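You operate a simulated robot arm through the tools that you are given. There is no shell and no other tool.

Carry out the task below with a simulated robot arm. There is one attempt and no reset: what you move stays moved.

TASK
Put things in order on the ledge at the gravity table. At the end: the clear jar (marked "GRAM") from the ledge at the gravity table stands on top of the teal carton (marked "MASKS"); the yellow tin from the ledge at the gravity table stands where the clear jar stood; the brown clod from the ledge at the gravity table stands where the yellow tin stood; the silver dish stands where the brown clod stood; whatever was shut is shut again. Leave all else as you found it, and nothing knocked over.

Only the result counts: the job must be done as asked and must still hold three seconds after the hand-in. Knocking over, shifting, dropping, spilling or breaking anything else fails it.

THE ROBOT
A 7-joint arm with a two-finger parallel gripper, fixed in place. Base frame: the origin is on the floor under the middle of its stand, x ahead of it, y to its left, z up; the work surface is at about z = 780. Readings come in mm, rad, newtons and seconds.
With the tool pointing down near the work surface it reaches from about 220 to 680 mm from the base axis. Its first joint turns from -1.152 to 1.152 rad. Payload 2.4 kg.
The tool frame sits at the grasp point between the pads (the TCP): z along the fingers, y along the line on which they close. The tips reach 30 mm beyond it. Largest opening 94 mm; finger width 28, thickness 10; the body of the gripper, 50 by 96 mm, starts 55 mm behind the TCP.
Orientation is told as [roll, pitch, yaw] about the base's x, y, z axes, in that order, counted from this pose: with the fingers straight down and closing along the base's y, the tool's x points along the base's -x, its y along +y and its z along -z.

THE INTERFACE
- The arm moves only by the tool arm_command. Its argument "commands" is a list of rows, each a list of 7 numbers: the turn, a rotation vector about the tool's x, y, z in rad, then the shift along the tool's x, y, z in mm, then the finger opening in mm, from 0 to 94. In form: [[rx, ry, rz, x, y, z, hand], ...]. A call has 1 to 20 rows; each row shifts and turns the commanded pose from where the row before left it, along the tool's axes as they then stand. Each row takes 0.2 s and may step no farther than 50 mm and 0.15 rad from the row before; otherwise, or with a gripper value out of range, the whole call is refused. Where a pose cannot be reached the arm comes as near as it can. A force on the tool above 40 N (or 10 N above the force at the start of the call, whichever is more), or a blocked arm, ends the call early, and 0.2 s more pass. Each finger travels about 153 mm/s and halts on what it meets, pressing with about 29 N; the grip force reading is that of the motor and also rises with nothing between the fingers. The clock runs only during rows and for 0.2 s after the last one: add rows that do not move to give the fingers time. The reply holds the time, the measured pose of the TCP, the force on the tool along the base axes, the opening and the grip force, in the units named above and with some noise, with the torque about the TCP (base axes, N m) and any sound that the robot's microphone picked up.
- Cameras (640 x 400 px; columns grow to the right, rows downward): "scene" is fixed at [41.1, 476.4, 1436.9]; the picture's right is [-0.72, -0.70, 0.00], its down [-0.44, 0.45, -0.78] and it looks along [0.54, -0.56, -0.63] (base axes); focal length 344 px, centre (320, 200). "wrist" rides on the gripper at [76, 14, -102] in the tool frame; the picture's right is [-0.18, 0.98, 0.00], its down [-0.75, -0.14, -0.64] and it looks along [-0.63, -0.12, 0.77] (tool axes); focal length 243 px, centre (320, 200). There is no depth. A picture from a camera that has moved, and an enlarged one, comes with that camera's place and axes in the base frame and with its lens.
- grab_frame(camera): a new picture of that camera. No time passes.
- inspect(camera, box): a new picture of the part [left, top, right, bottom] of that camera's present view, enlarged. No time passes.
- close_job(): hands the job in; it is judged then, once.

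Places have to be worked out from the pictures, the camera data and where the tool is seen. Open the gripper and draw the arm clear of the work before you hand the job in, unless the task says otherwise.

The tools are called after ">>>" as name(argument=value, ...) on one line, values as JSON. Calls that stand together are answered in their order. arm_command: Moves the arm, as the interface text tells. Its arguments: {"type":"object","properties":{"commands":{"type":"array"}},"required":["commands"]} The other tools are called the same way: grab_frame (camera) takes a picture; inspect (camera, box) takes an enlarged picture of a part of a camera's view; close_job () hands the job in.

At the start:

```text
time_s: 0.0
eef_pos: [329.4, 160.5, 1109.6]
ee_rot: [0.0, 0.0, 0.002]
wrist_force: [-0.7, -1.0, -0.2]
ft_torque: [0.02, 0.01, 0.02]
gripper_width: 94.1
gripper_force: 0.0
```

scene: 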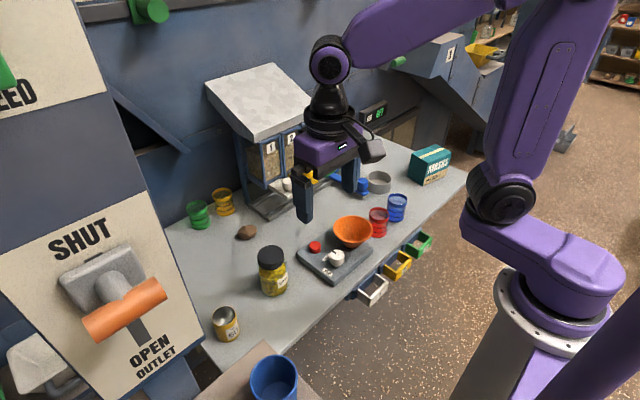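
wrist: 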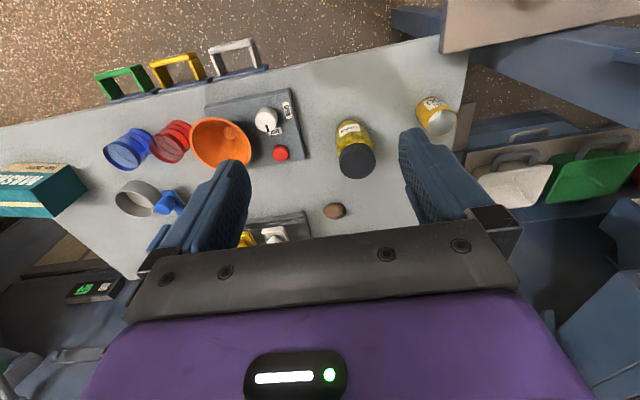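

I start by looking closely at the ledge from both cameras to identify the things named in the task.

>>> inspect(camera="scene", box=[180, 160, 340, 260])

>>> inspect(camera="scene", box=[200, 230, 360, 350])

>>> inspect(camera="scene", box=[320, 130, 480, 230])

>>> inspect(camera="wrist", box=[0, 80, 320, 280])

>>> inspect(camera="wrist", box=[300, 60, 620, 260])

```text
4.00 times, centred on (260, 210) of scene
camera zoom: at [41.1, 476.4, 1436.9], right [-0.72, -0.7, 0.0], down [-0.44, 0.45, -0.78], along [0.54, -0.56, -0.63], focal length 1378 px, centre (560, 160)
```

zoom: 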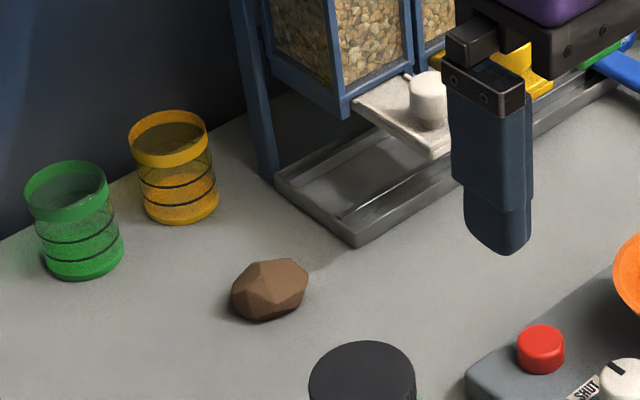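

```text
3.33 times, centred on (280, 290) of scene
camera zoom: at [41.1, 476.4, 1436.9], right [-0.72, -0.7, 0.0], down [-0.44, 0.45, -0.78], along [0.54, -0.56, -0.63], focal length 1148 px, centre (453, -100)
```

zoom: 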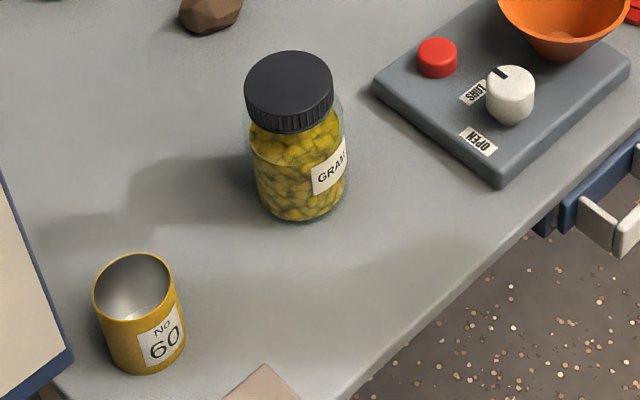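

```text
4.00 times, centred on (400, 180) of scene
camera zoom: at [41.1, 476.4, 1436.9], right [-0.72, -0.7, 0.0], down [-0.44, 0.45, -0.78], along [0.54, -0.56, -0.63], focal length 1378 px, centre (0, 280)
```

zoom: 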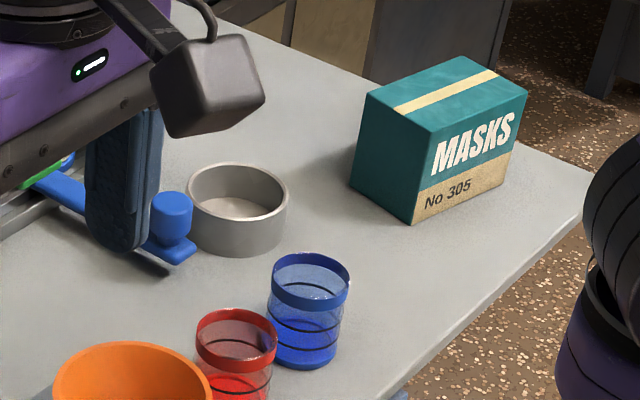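

```text
2.00 times, centred on (160, 180) of wrist
camera zoom: at [252.7, 172.9, 1212.8], right [0.18, 0.98, 0.0], down [0.75, -0.14, 0.64], along [0.63, -0.12, -0.77], focal length 485 px, centre (640, 240)
```

zoom: 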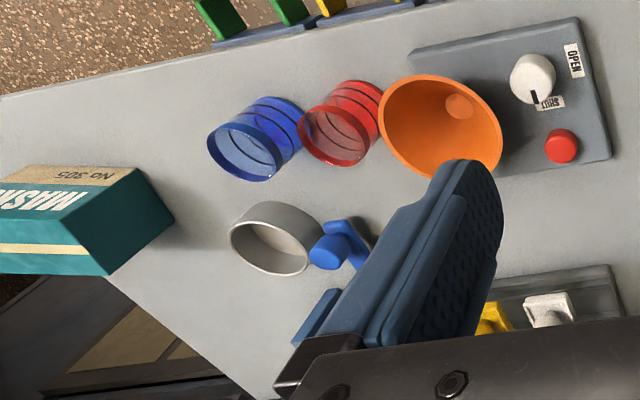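

```text
2.00 times, centred on (460, 160) of wrist
camera zoom: at [252.7, 172.9, 1212.8], right [0.18, 0.98, 0.0], down [0.75, -0.14, 0.64], along [0.63, -0.12, -0.77], focal length 485 px, centre (40, 280)
```

zoom: 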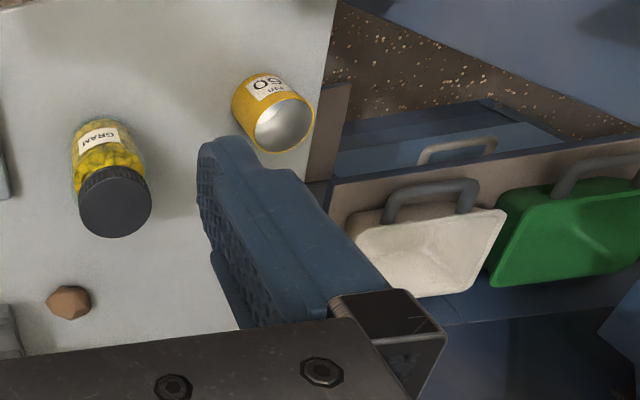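

The jar looks to be near (457, 197) with its top at about z = 886, and the tin near (437, 335). I put the clod near (630, 142), the dish near (517, -285), and the carton top centre near (440, -437) at z ≈ 870. I move above the jar first, to refine this with the wrist camera.

>>> arm_command(commands=[[0, 0, 0, -25.5, 7.3, 20, 94], [0, 0, 0, -25.5, 7.3, 20, 94], [0, 0, 0, -25.5, 7.3, 20, 94], [0, 0, 0, -25.5, 7.3, 20, 94], [0, 0, 0, -25.5, 7.3, 20, 94], [0, 0, 0, 0, 0, 0, 94]])

```text
time_s: 1.4
eef_pos: [457.1, 197.7, 1012.3]
ee_rot: [0.0, 0.001, 0.001]
wrist_force: [-0.2, -0.1, 0.4]
ft_torque: [-0.03, -0.01, -0.02]
gripper_width: 93.5
gripper_force: 0.0
```

The arm reached (457, 198, 1012). I take pictures to check the jar against the fingers.

>>> grab_frame(camera="wrist")

>>> grab_frame(camera="scene")

```text
taken
camera wrist: at [380.0, 209.7, 1115.8], right [0.18, 0.98, 0.0], down [0.75, -0.14, 0.64], along [0.63, -0.12, -0.77], focal length 243 px, centre (320, 200)
```

wrist: 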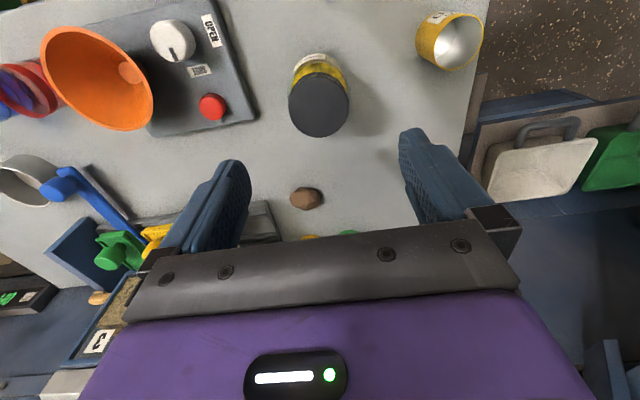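

```text
taken
```

scene: 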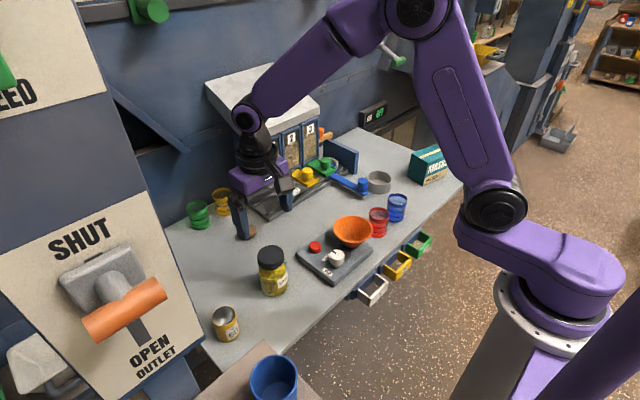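

The jar lid shows just under the gripper. I enlarge it to fix its centre.

>>> inspect(camera="wrist", box=[260, 40, 380, 160])

>>> inspect(camera="scene", box=[240, 235, 310, 305])

>>> inspect(camera="wrist", box=[260, 160, 360, 240])

>>> inspect(camera="wrist", box=[390, 0, 510, 90])

>>> inspect(camera="scene", box=[330, 130, 470, 230])

```text
3.33 times, centred on (320, 100) of wrist
camera zoom: at [380.0, 209.7, 1115.8], right [0.18, 0.98, 0.0], down [0.75, -0.14, 0.64], along [0.63, -0.12, -0.77], focal length 809 px, centre (320, 533)
```

zoom: 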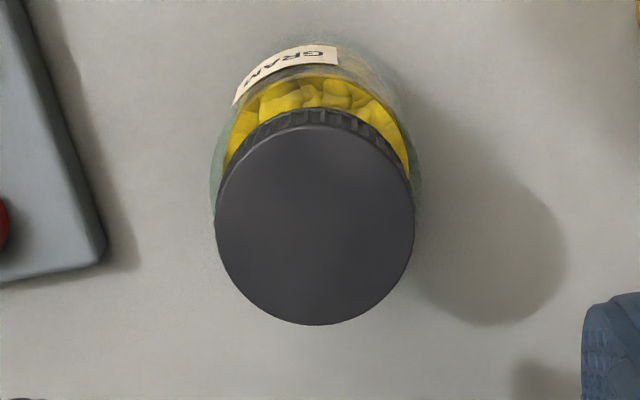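

```text
5.71 times, centred on (275, 270) of scene
camera zoom: at [41.1, 476.4, 1436.9], right [-0.72, -0.7, 0.0], down [-0.44, 0.45, -0.78], along [0.54, -0.56, -0.63], focal length 1969 px, centre (577, -200)
```

zoom: 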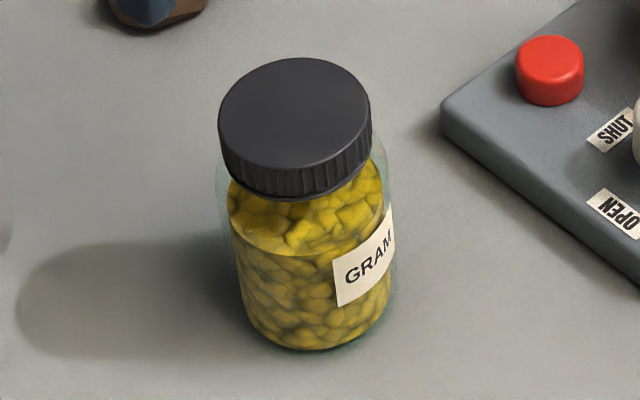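

```text
5.00 times, centred on (310, 200) of wrist
camera zoom: at [380.0, 209.7, 1115.8], right [0.18, 0.98, 0.0], down [0.75, -0.14, 0.64], along [0.63, -0.12, -0.77], focal length 1213 px, centre (370, 200)
```

zoom: 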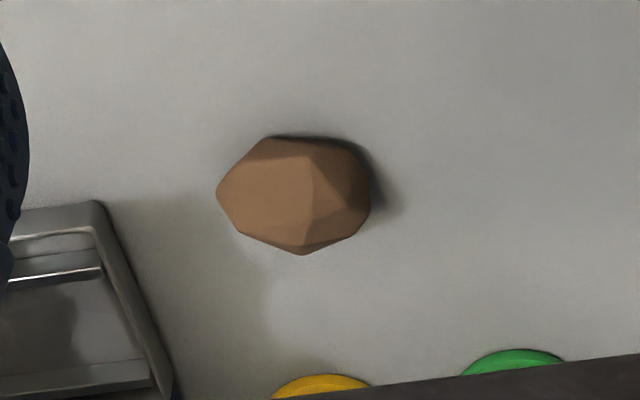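

```text
4.44 times, centred on (450, 45) of wrist
camera zoom: at [380.0, 209.7, 1115.8], right [0.18, 0.98, 0.0], down [0.75, -0.14, 0.64], along [0.63, -0.12, -0.77], focal length 1078 px, centre (-258, 889)
```

zoom: 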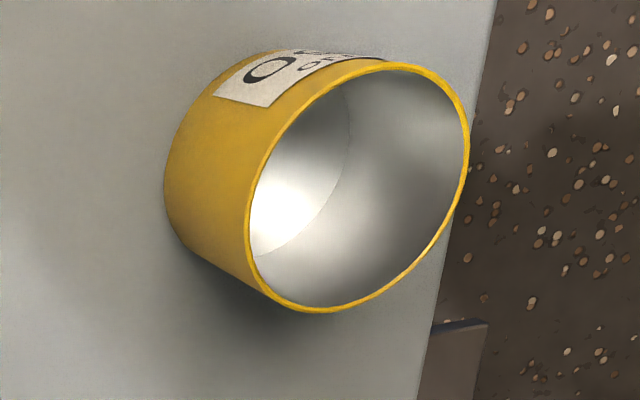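

```text
4.00 times, centred on (400, 180) of scene
camera zoom: at [41.1, 476.4, 1436.9], right [-0.72, -0.7, 0.0], down [-0.44, 0.45, -0.78], along [0.54, -0.56, -0.63], focal length 1378 px, centre (0, 280)
```

zoom: 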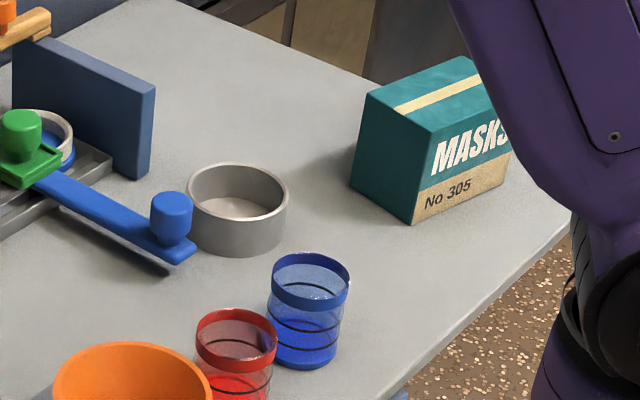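

The clod and jar are clear. Something round sits near the green knob by the hopper, so I inspect that area to be sure which item is the silver dish.

>>> inspect(camera="scene", box=[250, 110, 400, 210])

>>> inspect(camera="wrist", box=[0, 130, 240, 320])

>>> inspect(camera="scene", box=[0, 200, 160, 400])

>>> inspect(camera="scene", box=[340, 220, 440, 310])

```text
4.00 times, centred on (325, 160) of scene
camera zoom: at [41.1, 476.4, 1436.9], right [-0.72, -0.7, 0.0], down [-0.44, 0.45, -0.78], along [0.54, -0.56, -0.63], focal length 1378 px, centre (300, 360)
```

zoom: 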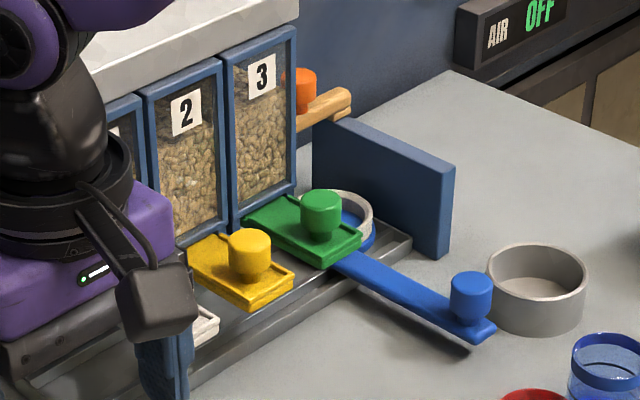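

```text
2.11 times, centred on (120, 225) of wrist
camera zoom: at [380.0, 209.7, 1115.8], right [0.18, 0.98, 0.0], down [0.75, -0.14, 0.64], along [0.63, -0.12, -0.77], focal length 511 px, centre (741, 147)
```

zoom: 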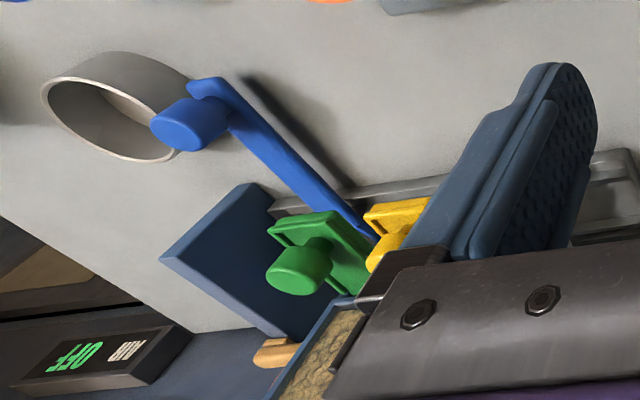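

```text
2.00 times, centred on (80, 300) of scene
camera zoom: at [41.1, 476.4, 1436.9], right [-0.72, -0.7, 0.0], down [-0.44, 0.45, -0.78], along [0.54, -0.56, -0.63], focal length 689 px, centre (800, 0)
```

zoom: 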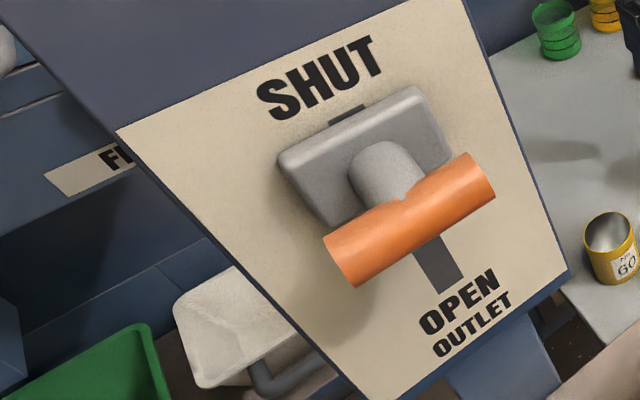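

```text
4.44 times, centred on (390, 265) of scene
camera zoom: at [41.1, 476.4, 1436.9], right [-0.72, -0.7, 0.0], down [-0.44, 0.45, -0.78], along [0.54, -0.56, -0.63], focal length 1531 px, centre (9, -89)
```

zoom: 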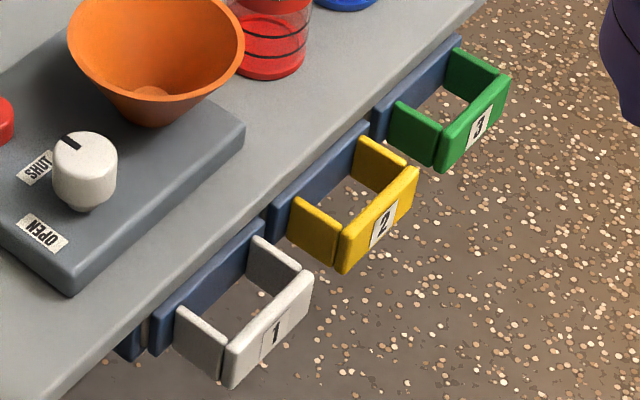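

There is a second ring, blue with a pale rim, behind the green knob. I enlarge it further to tell the two apart.

>>> inspect(camera="scene", box=[305, 145, 365, 185])

>>> inspect(camera="scene", box=[350, 160, 400, 200])

```text
10.00 times, centred on (335, 165) of scene
camera zoom: at [41.1, 476.4, 1436.9], right [-0.72, -0.7, 0.0], down [-0.44, 0.45, -0.78], along [0.54, -0.56, -0.63], focal length 3445 px, centre (170, 550)
```

zoom: 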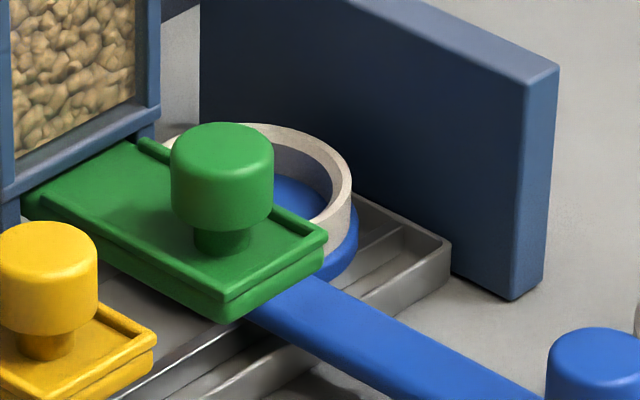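

```text
10.00 times, centred on (375, 180) of scene
camera zoom: at [41.1, 476.4, 1436.9], right [-0.72, -0.7, 0.0], down [-0.44, 0.45, -0.78], along [0.54, -0.56, -0.63], focal length 3445 px, centre (-230, 400)
```

zoom: 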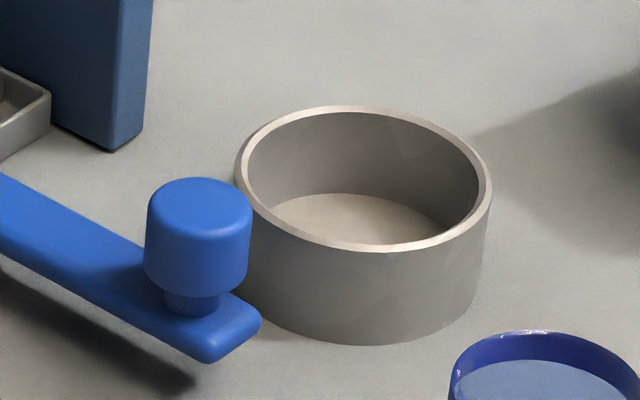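

The ring by the green knob is part of the blue swing arm, and the loose grey dish beside the blue knob is the silver dish. Both views put the jar at about (462, 195) with its top near z = 880, so I lower the open fingers around it to z ≈ 842.

>>> arm_command(commands=[[0, 0, 0, -5, -3, 20, 94], [0, 0, 0, 0, 0, 30, 94], [0, 0, 0, 0, 0, 30, 94], [0, 0, 0, 0, 0, 30, 94], [0, 0, 0, 0, 0, 30, 94], [0, 0, 0, 0, 0, 30, 94], [0, 0, 0, 0, 0, 0, 94]])

>>> grab_frame(camera="wrist")

>>> inspect(camera="scene", box=[200, 190, 360, 310])

```text
time_s: 3.0
eef_pos: [464.1, 189.8, 840.7]
ee_rot: [0.0, 0.0, 0.0]
wrist_force: [0.6, 0.6, 0.2]
ft_torque: [0.02, 0.02, -0.02]
gripper_width: 94.0
gripper_force: 0.1
```

```text
taken
camera wrist: at [386.2, 202.6, 944.0], right [0.18, 0.98, 0.0], down [0.75, -0.14, 0.64], along [0.63, -0.12, -0.77], focal length 243 px, centre (320, 200)
```

wrist: 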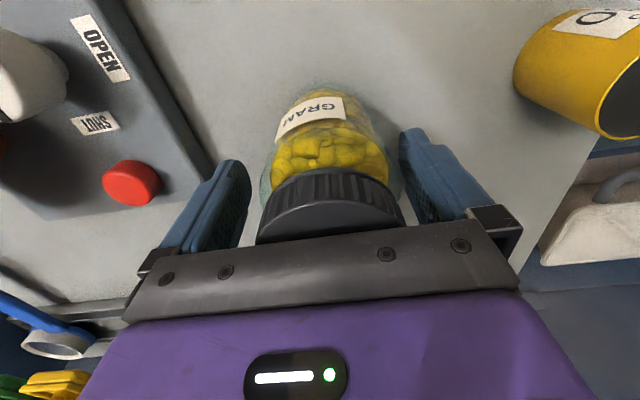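

```text
3.33 times, centred on (280, 250) of scene
camera zoom: at [41.1, 476.4, 1436.9], right [-0.72, -0.7, 0.0], down [-0.44, 0.45, -0.78], along [0.54, -0.56, -0.63], focal length 1148 px, centre (453, 33)
```

zoom: 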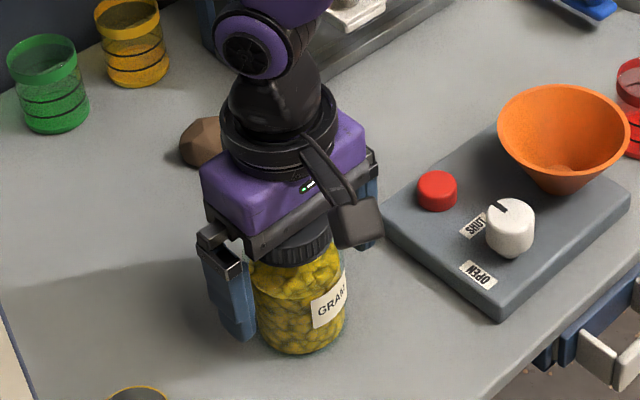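

The jar looks slightly nearer the left (+y) finger, which agrees with the reading y ≈ 190 against the jar's 195. I hold still for one row to see how noisy the reading is.

>>> arm_command(commands=[[0, 0, 0, 0, 0, 0, 94]])

>>> inspect(camera="wrist", box=[200, 60, 460, 260])

```text
time_s: 3.4
eef_pos: [463.6, 190.8, 841.4]
ee_rot: [0.001, -0.001, 0.0]
wrist_force: [0.5, -0.3, 0.2]
ft_torque: [0.02, 0.0, -0.01]
gripper_width: 94.1
gripper_force: 0.0
```

```text
2.00 times, centred on (330, 160) of wrist
camera zoom: at [386.2, 202.6, 944.3], right [0.18, 0.98, 0.0], down [0.75, -0.14, 0.64], along [0.63, -0.12, -0.77], focal length 485 px, centre (300, 280)
```

zoom: 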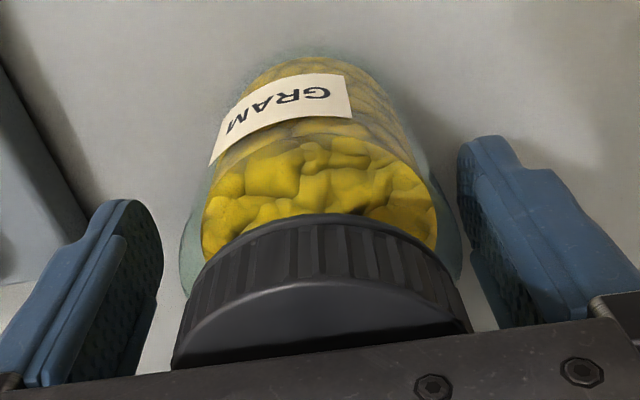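

The reading is steady at (463.6, 190.8, 841), so I shift 4 mm in +y to centre on the jar and then close the fingers on its body.

>>> arm_command(commands=[[0, 0, 0, 1, 4, 0, 94], [0, 0, 0, 0, 0, 0, 94], [0, 0, 0, 0, 0, 0, 80], [0, 0, 0, 0, 0, 0, 72], [0, 0, 0, 0, 0, 0, 60], [0, 0, 0, 0, 0, 0, 50], [0, 0, 0, 0, 0, 0, 50]])

>>> grab_frame(camera="wrist")

```text
time_s: 5.0
eef_pos: [461.1, 196.1, 840.7]
ee_rot: [0.0, 0.0, 0.0]
wrist_force: [-0.7, 1.0, 0.3]
ft_torque: [0.03, -0.01, -0.02]
gripper_width: 67.1
gripper_force: 29.4
```

```text
taken
camera wrist: at [384.4, 208.0, 944.6], right [0.18, 0.98, 0.0], down [0.75, -0.14, 0.64], along [0.63, -0.12, -0.77], focal length 243 px, centre (320, 200)
```

wrist: 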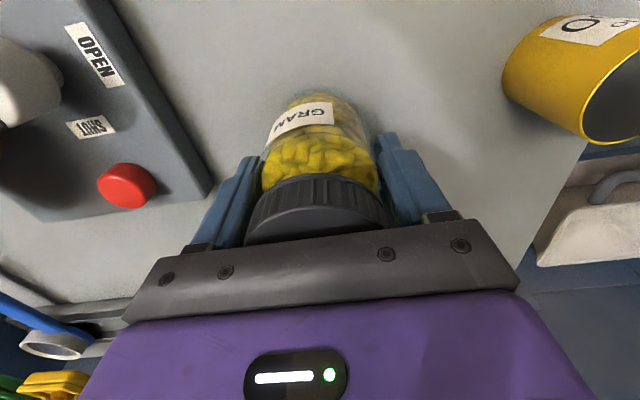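

The jar is held at a width of 67 mm. I lift it about 180 mm straight up.

>>> arm_command(commands=[[0, 0, 0, 0, 0, -10, 50], [0, 0, 0, 0, 0, -20, 50], [0, 0, 0, 0, 0, -25, 50], [0, 0, 0, 0, 0, -25, 50], [0, 0, 0, 0, 0, -25, 50], [0, 0, 0, 0, 0, -25, 50], [0, 0, 0, 0, 0, -25, 50], [0, 0, 0, 0, 0, -25, 50], [0, 0, 0, 0, 0, 0, 50]])

>>> grab_frame(camera="scene")

```text
time_s: 7.0
eef_pos: [460.8, 197.9, 1019.6]
ee_rot: [-0.001, 0.001, 0.001]
wrist_force: [-0.7, 0.2, -3.2]
ft_torque: [-0.03, -0.01, 0.01]
gripper_width: 66.7
gripper_force: 29.5
```

```text
taken
```

scene: 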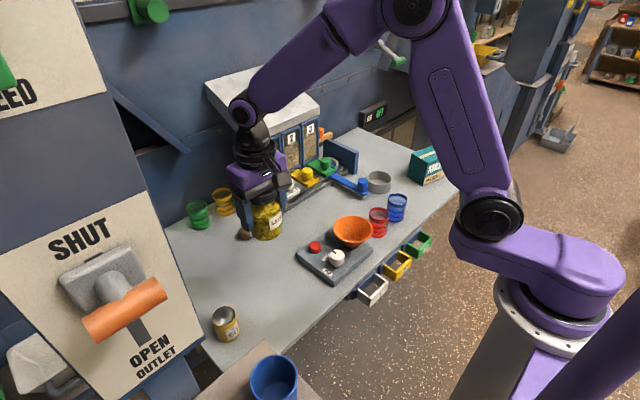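

The jar is held, at about 3.2 N of weight. I carry it across at this height toward the carton, stopping short at y ≈ -290 for a look.

>>> arm_command(commands=[[0, 0, 0, 1, -12, 0, 50], [0, 0, 0, 2, -25, 0, 50], [0, 0, 0, 2, -28, 0, 50], [0, 0, 0, 2, -28, 0, 50], [0, 0, 0, 2, -28, 0, 50], [0, 0, 0, 2, -28, 0, 50], [0, 0, 0, 2, -28, 0, 50], [0, 0, 0, 2, -28, 0, 50], [0, 0, 0, 2, -28, 0, 50], [0, 0, 0, 2, -28, 0, 50], [0, 0, 0, 2, -28, 0, 50], [0, 0, 0, 2, -28, 0, 50], [0, 0, 0, 2, -28, 0, 50], [0, 0, 0, 2, -28, 0, 50], [0, 0, 0, 2, -28, 0, 50], [0, 0, 0, 2, -28, 0, 50], [0, 0, 0, 2, -28, 0, 50], [0, 0, 0, 1, -20, 0, 50], [0, 0, 0, 0, -10, 0, 50], [0, 0, 0, 0, 0, 0, 50]])

>>> grab_frame(camera="scene")

>>> grab_frame(camera="wrist")

```text
time_s: 11.2
eef_pos: [426.8, -290.7, 1020.6]
ee_rot: [-0.002, 0.001, -0.001]
wrist_force: [0.0, -0.7, -3.6]
ft_torque: [-0.04, -0.04, -0.02]
gripper_width: 66.3
gripper_force: 28.9
```

```text
taken
```

scene: 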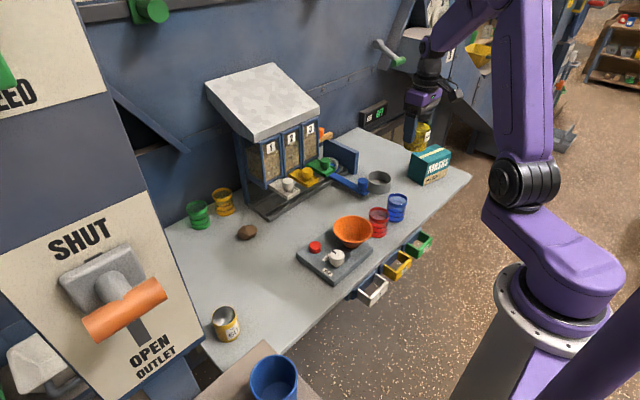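

```text
taken
camera wrist: at [349.7, -277.0, 1123.9], right [0.18, 0.98, 0.0], down [0.75, -0.14, 0.64], along [0.63, -0.12, -0.77], focal length 243 px, centre (320, 200)
```

wrist: 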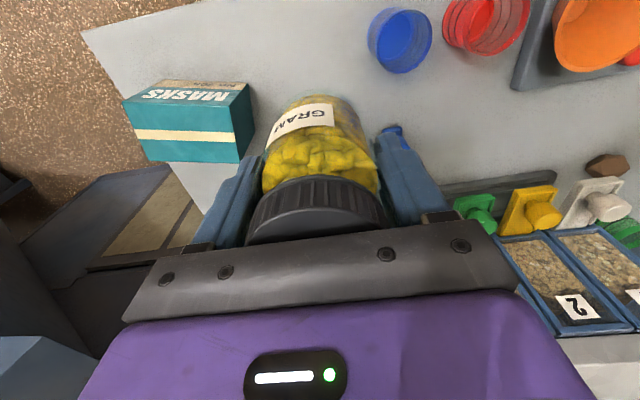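

The carton is in clear view of both cameras. I enlarge it to fix its corners and height.

>>> inspect(camera="wrist", box=[100, 60, 260, 180])

>>> inspect(camera="scene", box=[385, 110, 485, 200])

>>> inspect(camera="scene", box=[290, 120, 400, 210])

```text
3.33 times, centred on (180, 120) of wrist
camera zoom: at [349.7, -277.0, 1123.9], right [0.18, 0.98, 0.0], down [0.75, -0.14, 0.64], along [0.63, -0.12, -0.77], focal length 809 px, centre (787, 467)
```

zoom: 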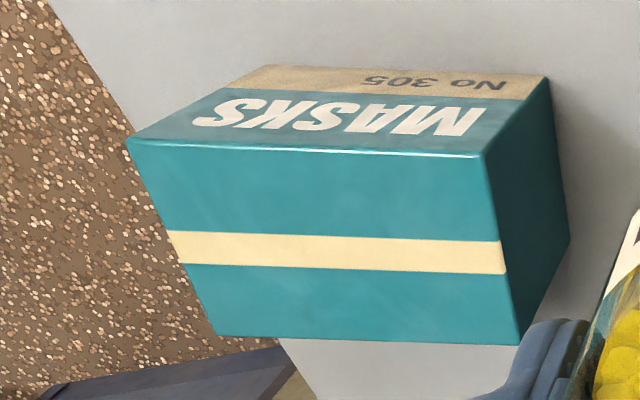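

```text
4.44 times, centred on (435, 155) of scene
camera zoom: at [41.2, 476.3, 1436.9], right [-0.72, -0.7, 0.0], down [-0.44, 0.45, -0.78], along [0.54, -0.56, -0.63], focal length 1531 px, centre (-191, 400)
```

zoom: 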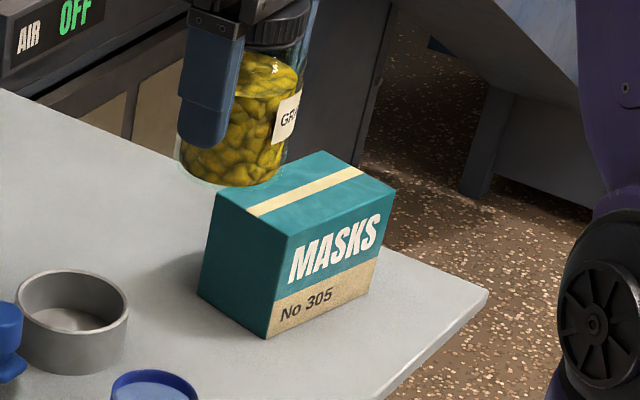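

```text
4.44 times, centred on (345, 165) of scene
camera zoom: at [41.2, 476.3, 1436.9], right [-0.72, -0.7, 0.0], down [-0.44, 0.45, -0.78], along [0.54, -0.56, -0.63], focal length 1531 px, centre (209, 356)
```

zoom: 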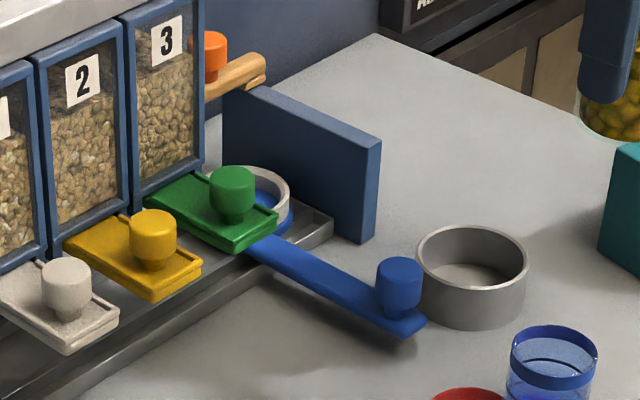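

Carton top: wrist and scene views agree to within several mm on a centre near (440, -442), with its top at z ≈ 869. I move the jar over it, still well above, and compare directly.

>>> arm_command(commands=[[0, 0, 0, -1, -11, 0, 50], [0, 0, 0, -2, -25, 0, 50], [0, 0, 0, -2, -25, 0, 50], [0, 0, 0, -2, -25, 0, 50], [0, 0, 0, -2, -25, 0, 50], [0, 0, 0, -2, -25, 0, 50], [0, 0, 0, -1.5, -15, 0, 50], [0, 0, 0, 0, 0, 15, 50], [0, 0, 0, 0, 0, 20, 50], [0, 0, 0, 0, 0, 10, 50], [0, 0, 0, 0, 0, 0, 50]])

>>> inspect(camera="scene", box=[385, 100, 485, 190])

>>> grab_frame(camera="wrist")

```text
time_s: 13.6
eef_pos: [440.0, -440.1, 975.1]
ee_rot: [0.0, 0.0, -0.001]
wrist_force: [-0.2, -1.3, -3.7]
ft_torque: [-0.01, 0.01, 0.01]
gripper_width: 65.9
gripper_force: 28.9
```

```text
4.44 times, centred on (435, 145) of scene
camera zoom: at [41.2, 476.3, 1436.9], right [-0.72, -0.7, 0.0], down [-0.44, 0.45, -0.78], along [0.54, -0.56, -0.63], focal length 1531 px, centre (-191, 444)
```

zoom: 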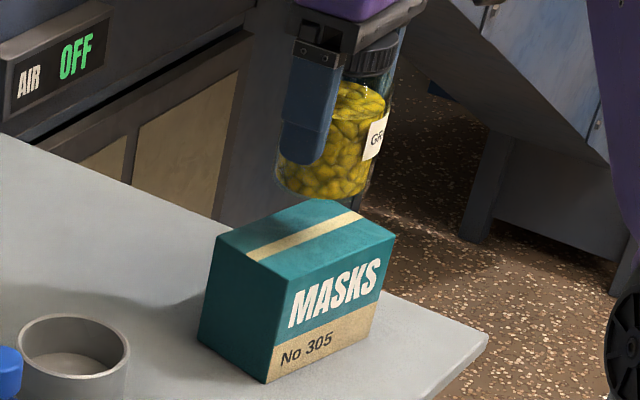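

```text
taken
camera wrist: at [361.7, -427.9, 1078.6], right [0.18, 0.98, 0.0], down [0.75, -0.14, 0.64], along [0.63, -0.12, -0.77], focal length 243 px, centre (320, 200)
```

wrist: 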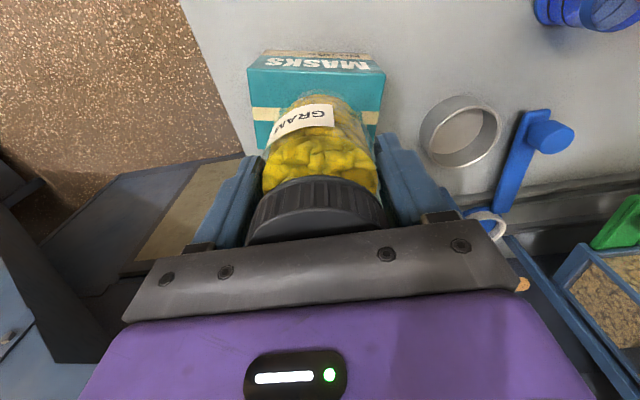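

The jar hangs over the carton with a gap of about 45 mm. I enlarge both views to check how well it is centred before lowering.

>>> inspect(camera="scene", box=[425, 110, 485, 165])

>>> inspect(camera="wrist", box=[220, 30, 420, 190])

```text
7.27 times, centred on (455, 138) of scene
camera zoom: at [41.2, 476.3, 1436.9], right [-0.72, -0.7, 0.0], down [-0.44, 0.45, -0.78], along [0.54, -0.56, -0.63], focal length 2506 px, centre (-662, 654)
```

zoom: 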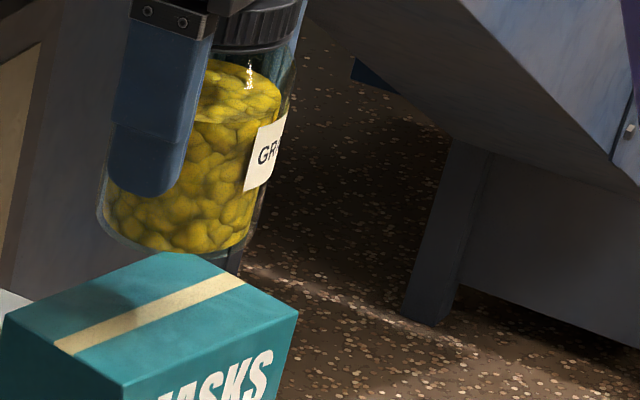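

```text
2.50 times, centred on (320, 110) of wrist
camera zoom: at [361.7, -427.9, 1078.6], right [0.18, 0.98, 0.0], down [0.75, -0.14, 0.64], along [0.63, -0.12, -0.77], focal length 606 px, centre (320, 425)
```

zoom: 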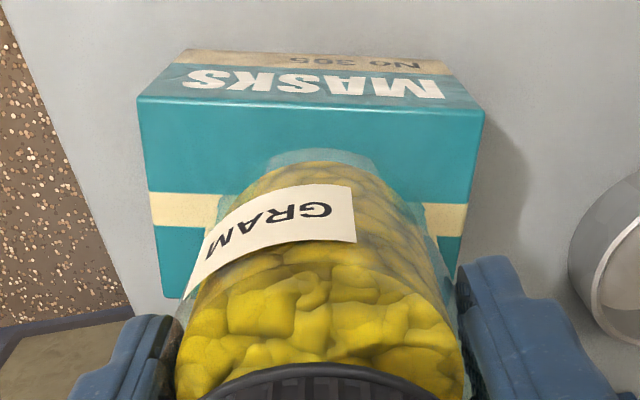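

The wrist view puts the carton centre near (441, -446) and the scene view near (441, -442). I shift 2 mm in +x and 4 mm in -y, lower 30 mm, and check again.

>>> arm_command(commands=[[0, 0, 0, -2, -4, 5, 50], [0, 0, 0, 0, 0, 10, 50], [0, 0, 0, 0, 0, 10, 50], [0, 0, 0, 0, 0, 5, 50], [0, 0, 0, 0, 0, 0, 50]])

>>> inspect(camera="scene", box=[400, 110, 480, 180])

>>> inspect(camera="wrist", box=[220, 30, 420, 190])

```text
time_s: 14.8
eef_pos: [443.6, -444.7, 943.1]
ee_rot: [0.0, 0.0, 0.0]
wrist_force: [0.8, -0.3, -3.7]
ft_torque: [0.01, 0.02, -0.03]
gripper_width: 65.9
gripper_force: 28.9
```

```text
5.71 times, centred on (440, 145) of scene
camera zoom: at [41.2, 476.3, 1436.9], right [-0.72, -0.7, 0.0], down [-0.44, 0.45, -0.78], along [0.54, -0.56, -0.63], focal length 1969 px, centre (-366, 514)
```

zoom: 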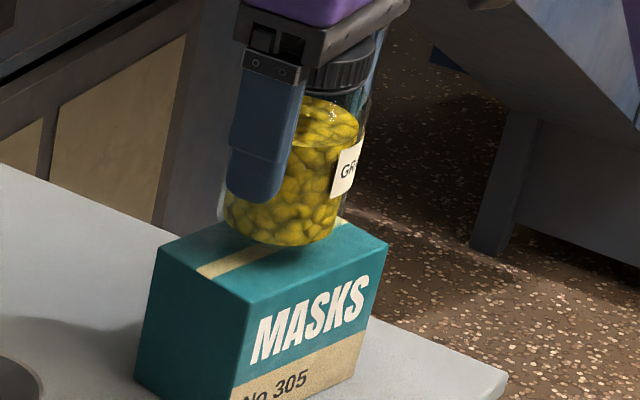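

```text
2.50 times, centred on (320, 110) of wrist
camera zoom: at [365.1, -432.1, 1047.2], right [0.18, 0.98, 0.0], down [0.75, -0.14, 0.64], along [0.63, -0.12, -0.77], focal length 606 px, centre (320, 425)
```

zoom: 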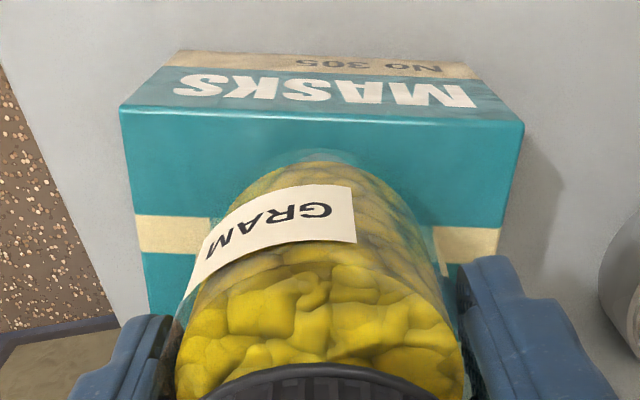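

The jar bottom is at about z = 881 and lines up with the middle of the carton top to within 2-3 mm in both views. I nudge 1 mm in -x and lower carefully in small steps, watching the force.

>>> arm_command(commands=[[0, 0, 0, 1, 0, 3, 50], [0, 0, 0, 0, 0, 3, 50], [0, 0, 0, 0, 0, 2, 50], [0, 0, 0, 0, 0, 0, 50]])

>>> arm_command(commands=[[0, 0, 0, 0, 0, 2, 50], [0, 0, 0, 0, 0, 0, 50]])

>>> inspect(camera="scene", box=[400, 110, 480, 180])

```text
time_s: 15.8
eef_pos: [440.9, -444.5, 936.9]
ee_rot: [0.0, -0.002, 0.001]
wrist_force: [-0.5, 1.2, -2.9]
ft_torque: [-0.02, 0.02, 0.02]
gripper_width: 66.0
gripper_force: 29.8
```

```text
time_s: 16.4
eef_pos: [442.3, -444.8, 935.3]
ee_rot: [0.002, 0.0, 0.0]
wrist_force: [-0.2, 0.1, -4.0]
ft_torque: [-0.01, 0.01, -0.02]
gripper_width: 66.2
gripper_force: 28.7
```

```text
5.71 times, centred on (440, 145) of scene
camera zoom: at [41.2, 476.3, 1436.9], right [-0.72, -0.7, 0.0], down [-0.44, 0.45, -0.78], along [0.54, -0.56, -0.63], focal length 1969 px, centre (-366, 514)
```

zoom: 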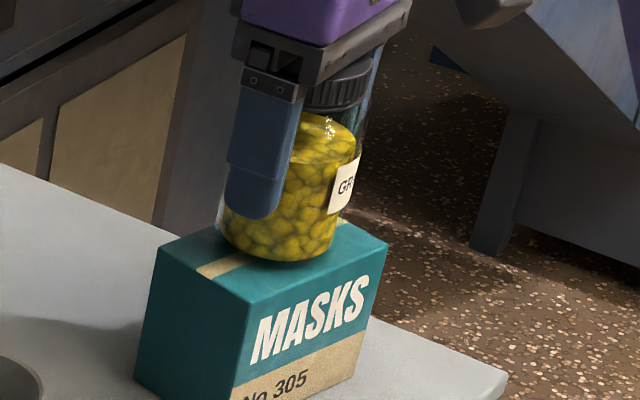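

There is still no contact, with the force unchanged at about -4 N and TCP z ≈ 935. I keep going down in 2 mm steps.

>>> arm_command(commands=[[0, 0, 0, 0, 0, 2, 50], [0, 0, 0, 0, 0, 0, 50]])

>>> arm_command(commands=[[0, 0, 0, 0, 0, 2, 50], [0, 0, 0, 0, 0, 0, 50]])

```text
time_s: 17.0
eef_pos: [440.7, -444.2, 931.6]
ee_rot: [-0.001, -0.001, 0.001]
wrist_force: [-0.5, 0.8, -3.7]
ft_torque: [0.0, 0.05, -0.02]
gripper_width: 66.1
gripper_force: 29.4
```

```text
time_s: 17.6
eef_pos: [439.5, -444.7, 930.6]
ee_rot: [-0.002, -0.002, 0.001]
wrist_force: [-2.3, 2.4, 13.1]
ft_torque: [0.25, 0.21, 0.08]
gripper_width: 65.7
gripper_force: 29.1
```

Contact: the force rose to +13 N at z ≈ 930. I ease back up about 1 mm to take the pressure off before releasing.

>>> arm_command(commands=[[0, 0, 0, 0, 0, -0.8, 50], [0, 0, 0, 0, 0, 0, 50]])

>>> inspect(camera="scene", box=[400, 110, 480, 180])

>>> inspect(camera="wrist", box=[220, 30, 420, 190])

```text
time_s: 18.2
eef_pos: [440.8, -444.9, 931.9]
ee_rot: [-0.003, -0.002, 0.0]
wrist_force: [2.1, -3.8, 6.8]
ft_torque: [-0.19, -0.07, 0.03]
gripper_width: 66.2
gripper_force: 28.9
```

```text
5.71 times, centred on (440, 145) of scene
camera zoom: at [41.0, 476.4, 1436.9], right [-0.72, -0.7, 0.0], down [-0.44, 0.45, -0.78], along [0.54, -0.56, -0.63], focal length 1969 px, centre (-366, 514)
```

zoom: 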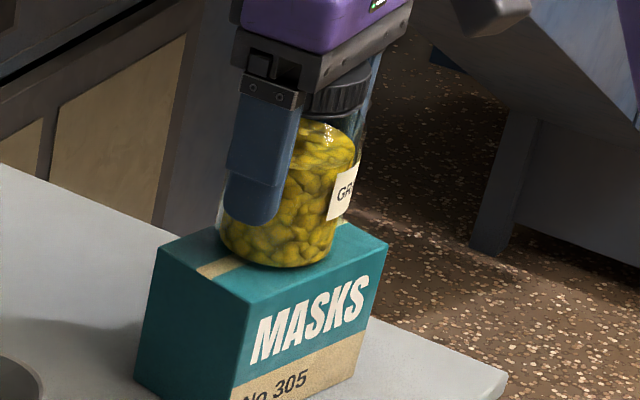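

```text
2.50 times, centred on (320, 110) of wrist
camera zoom: at [363.2, -431.2, 1034.4], right [0.18, 0.98, 0.0], down [0.75, -0.14, 0.64], along [0.63, -0.12, -0.77], focal length 606 px, centre (320, 425)
```

zoom: 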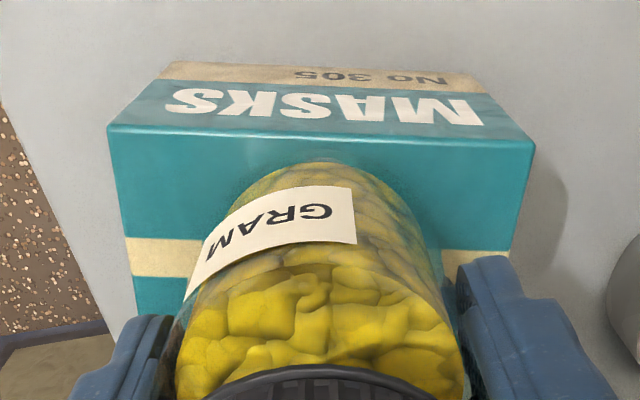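

The jar sits on the carton top with light pressure, well inside the top face. I open the fingers slowly, then rise straight up.

>>> arm_command(commands=[[0, 0, 0, 0, 0, -0.4, 50], [0, 0, 0, 0, 0, 0, 70], [0, 0, 0, 0, 0, 0, 76], [0, 0, 0, 0, 0, 0, 86], [0, 0, 0, 0, 0, 0, 94], [0, 0, 0, 0, 0, 0, 94]])

>>> inspect(camera="scene", box=[400, 110, 480, 180])

>>> grab_frame(camera="wrist")

```text
time_s: 19.6
eef_pos: [441.5, -444.3, 931.6]
ee_rot: [0.0, 0.0, 0.001]
wrist_force: [0.0, -0.2, -0.6]
ft_torque: [0.01, -0.01, 0.0]
gripper_width: 94.0
gripper_force: 0.1
```

```text
5.71 times, centred on (440, 145) of scene
camera zoom: at [41.1, 476.4, 1436.9], right [-0.72, -0.7, 0.0], down [-0.44, 0.45, -0.78], along [0.54, -0.56, -0.63], focal length 1969 px, centre (-366, 514)
```

zoom: 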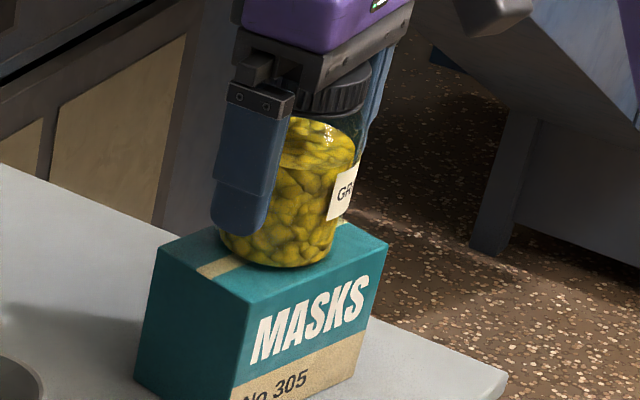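

```text
taken
camera wrist: at [362.8, -431.3, 1034.6], right [0.18, 0.98, 0.0], down [0.75, -0.14, 0.64], along [0.63, -0.12, -0.77], focal length 243 px, centre (320, 200)
```

wrist: 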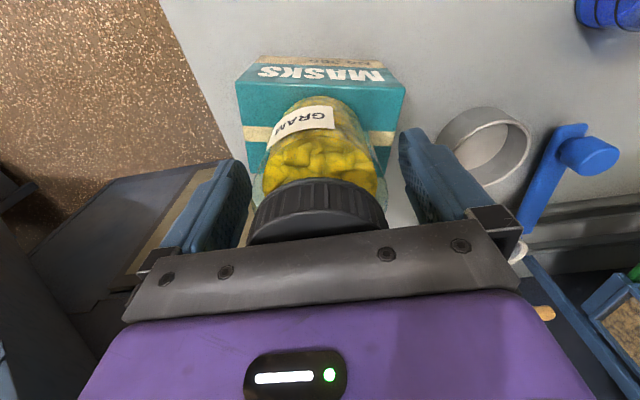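

The jar stands free and upright on the carton with the fingers open. I rise straight up 110 mm and then look at the result.

>>> arm_command(commands=[[0, 0, 0, 0, 0, -10, 94], [0, 0, 0, 0, 0, -20, 94], [0, 0, 0, 0, 0, -30, 94], [0, 0, 0, 0, 0, -30, 94], [0, 0, 0, 0, 0, -30, 94], [0, 0, 0, 0, 0, 0, 94]])

>>> inspect(camera="scene", box=[340, 90, 500, 210])

>>> grab_frame(camera="wrist")

```text
time_s: 21.0
eef_pos: [441.3, -446.0, 1053.0]
ee_rot: [0.001, -0.002, 0.001]
wrist_force: [0.3, -0.6, -0.4]
ft_torque: [-0.02, -0.01, -0.03]
gripper_width: 94.1
gripper_force: 0.0
```

```text
3.33 times, centred on (420, 150) of scene
camera zoom: at [41.1, 476.4, 1436.9], right [-0.72, -0.7, 0.0], down [-0.44, 0.45, -0.78], along [0.54, -0.56, -0.63], focal length 1148 px, centre (-13, 367)
```

zoom: 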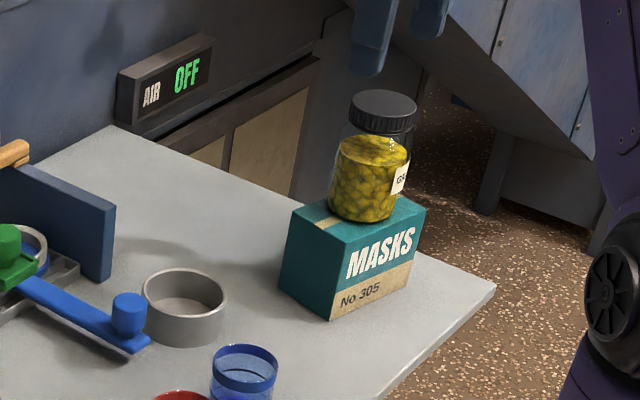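

```text
taken
camera wrist: at [364.3, -432.3, 1155.7], right [0.18, 0.98, 0.0], down [0.75, -0.14, 0.64], along [0.63, -0.12, -0.77], focal length 243 px, centre (320, 200)
```

wrist: 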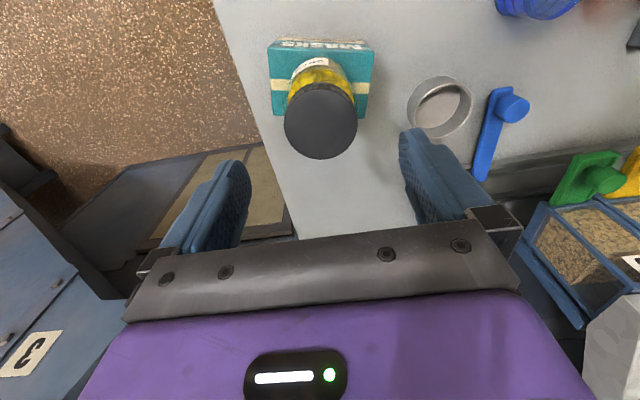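

The jar stands well on the carton. While I'm here I enlarge the dish and blue lever to judge how close they are to each other.

>>> inspect(camera="wrist", box=[390, 50, 550, 200])

>>> inspect(camera="scene", box=[340, 160, 410, 210])

```text
2.67 times, centred on (470, 125) of wrist
camera zoom: at [364.3, -432.3, 1155.7], right [0.18, 0.98, 0.0], down [0.75, -0.14, 0.64], along [0.63, -0.12, -0.77], focal length 647 px, centre (-80, 400)
```

zoom: 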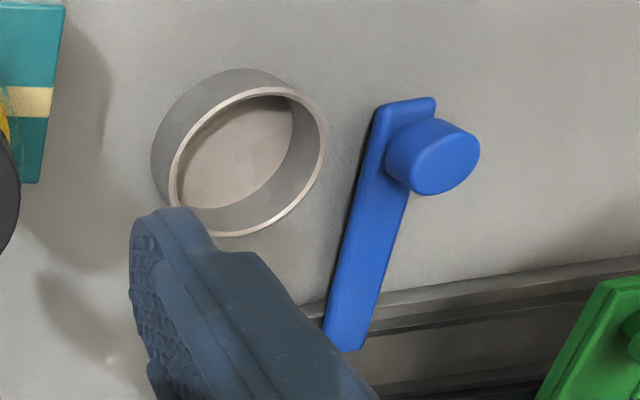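

```text
8.00 times, centred on (375, 185) of scene
camera zoom: at [41.1, 476.4, 1436.9], right [-0.72, -0.7, 0.0], down [-0.44, 0.45, -0.78], along [0.54, -0.56, -0.63], focal length 2756 px, centre (-120, 320)
```

zoom: 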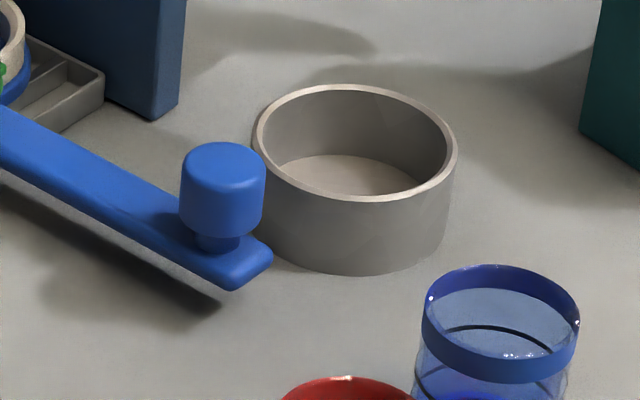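

The blue lever clears the dish by a good 20 mm, and the dish centre is at about (516, -284). Next is the tin: I fly back across, empty-handed at this height, to near (437, 330).

>>> arm_command(commands=[[0, 0, 0, 0, 20, 0, 94], [0, 0, 0, 0, 42, 0, 94], [0, 0, 0, 0, 42, 0, 94], [0, 0, 0, 0, 42, 0, 94], [0, 0, 0, 0, 42, 0, 94], [0, 0, 0, 0, 42, 0, 94], [0, 0, 0, 0, 42, 0, 94], [0, 0, 0, 0, 42, 0, 94], [0, 0, 0, 0, 42, 0, 94], [0, 0, 0, 0, 42, 0, 94], [0, 0, 0, 0, 42, 0, 94], [0, 0, 0, 0, 42, 0, 94], [0, 0, 0, 0, 42, 0, 94], [0, 0, 0, 0, 42, 0, 94], [0, 0, 0, 0, 42, 0, 94], [0, 0, 0, 0, 42, 0, 94], [0, 0, 0, 0, 42, 0, 94], [0, 0, 0, 0, 42, 0, 94], [0, 0, 0, 1, 30, 0, 94], [0, 0, 0, 0, 0, 0, 94]])

>>> grab_frame(camera="wrist")

>>> grab_frame(camera="scene")

```text
time_s: 25.2
eef_pos: [438.6, 317.3, 1048.8]
ee_rot: [0.0, 0.0, -0.001]
wrist_force: [-1.4, -0.3, -0.5]
ft_torque: [0.03, 0.02, -0.03]
gripper_width: 94.1
gripper_force: 0.0
```

```text
taken
camera wrist: at [361.5, 330.6, 1152.2], right [0.18, 0.98, 0.0], down [0.75, -0.14, 0.64], along [0.63, -0.12, -0.77], focal length 243 px, centre (320, 200)
```

wrist: 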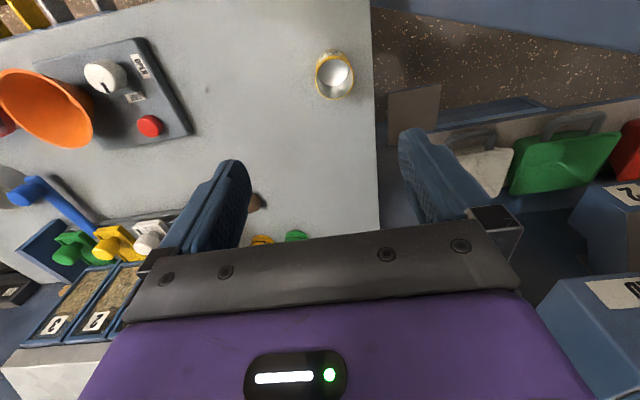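

```text
taken
```

scene: 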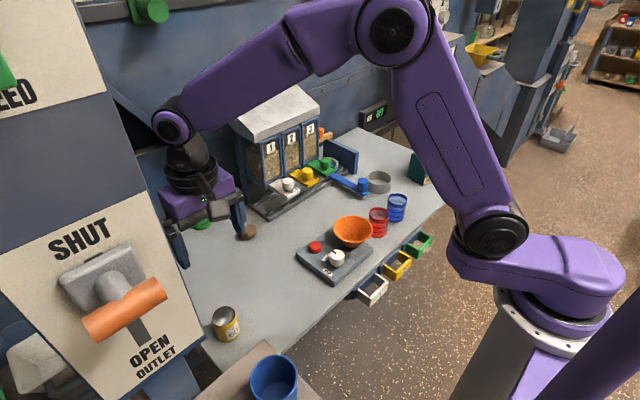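

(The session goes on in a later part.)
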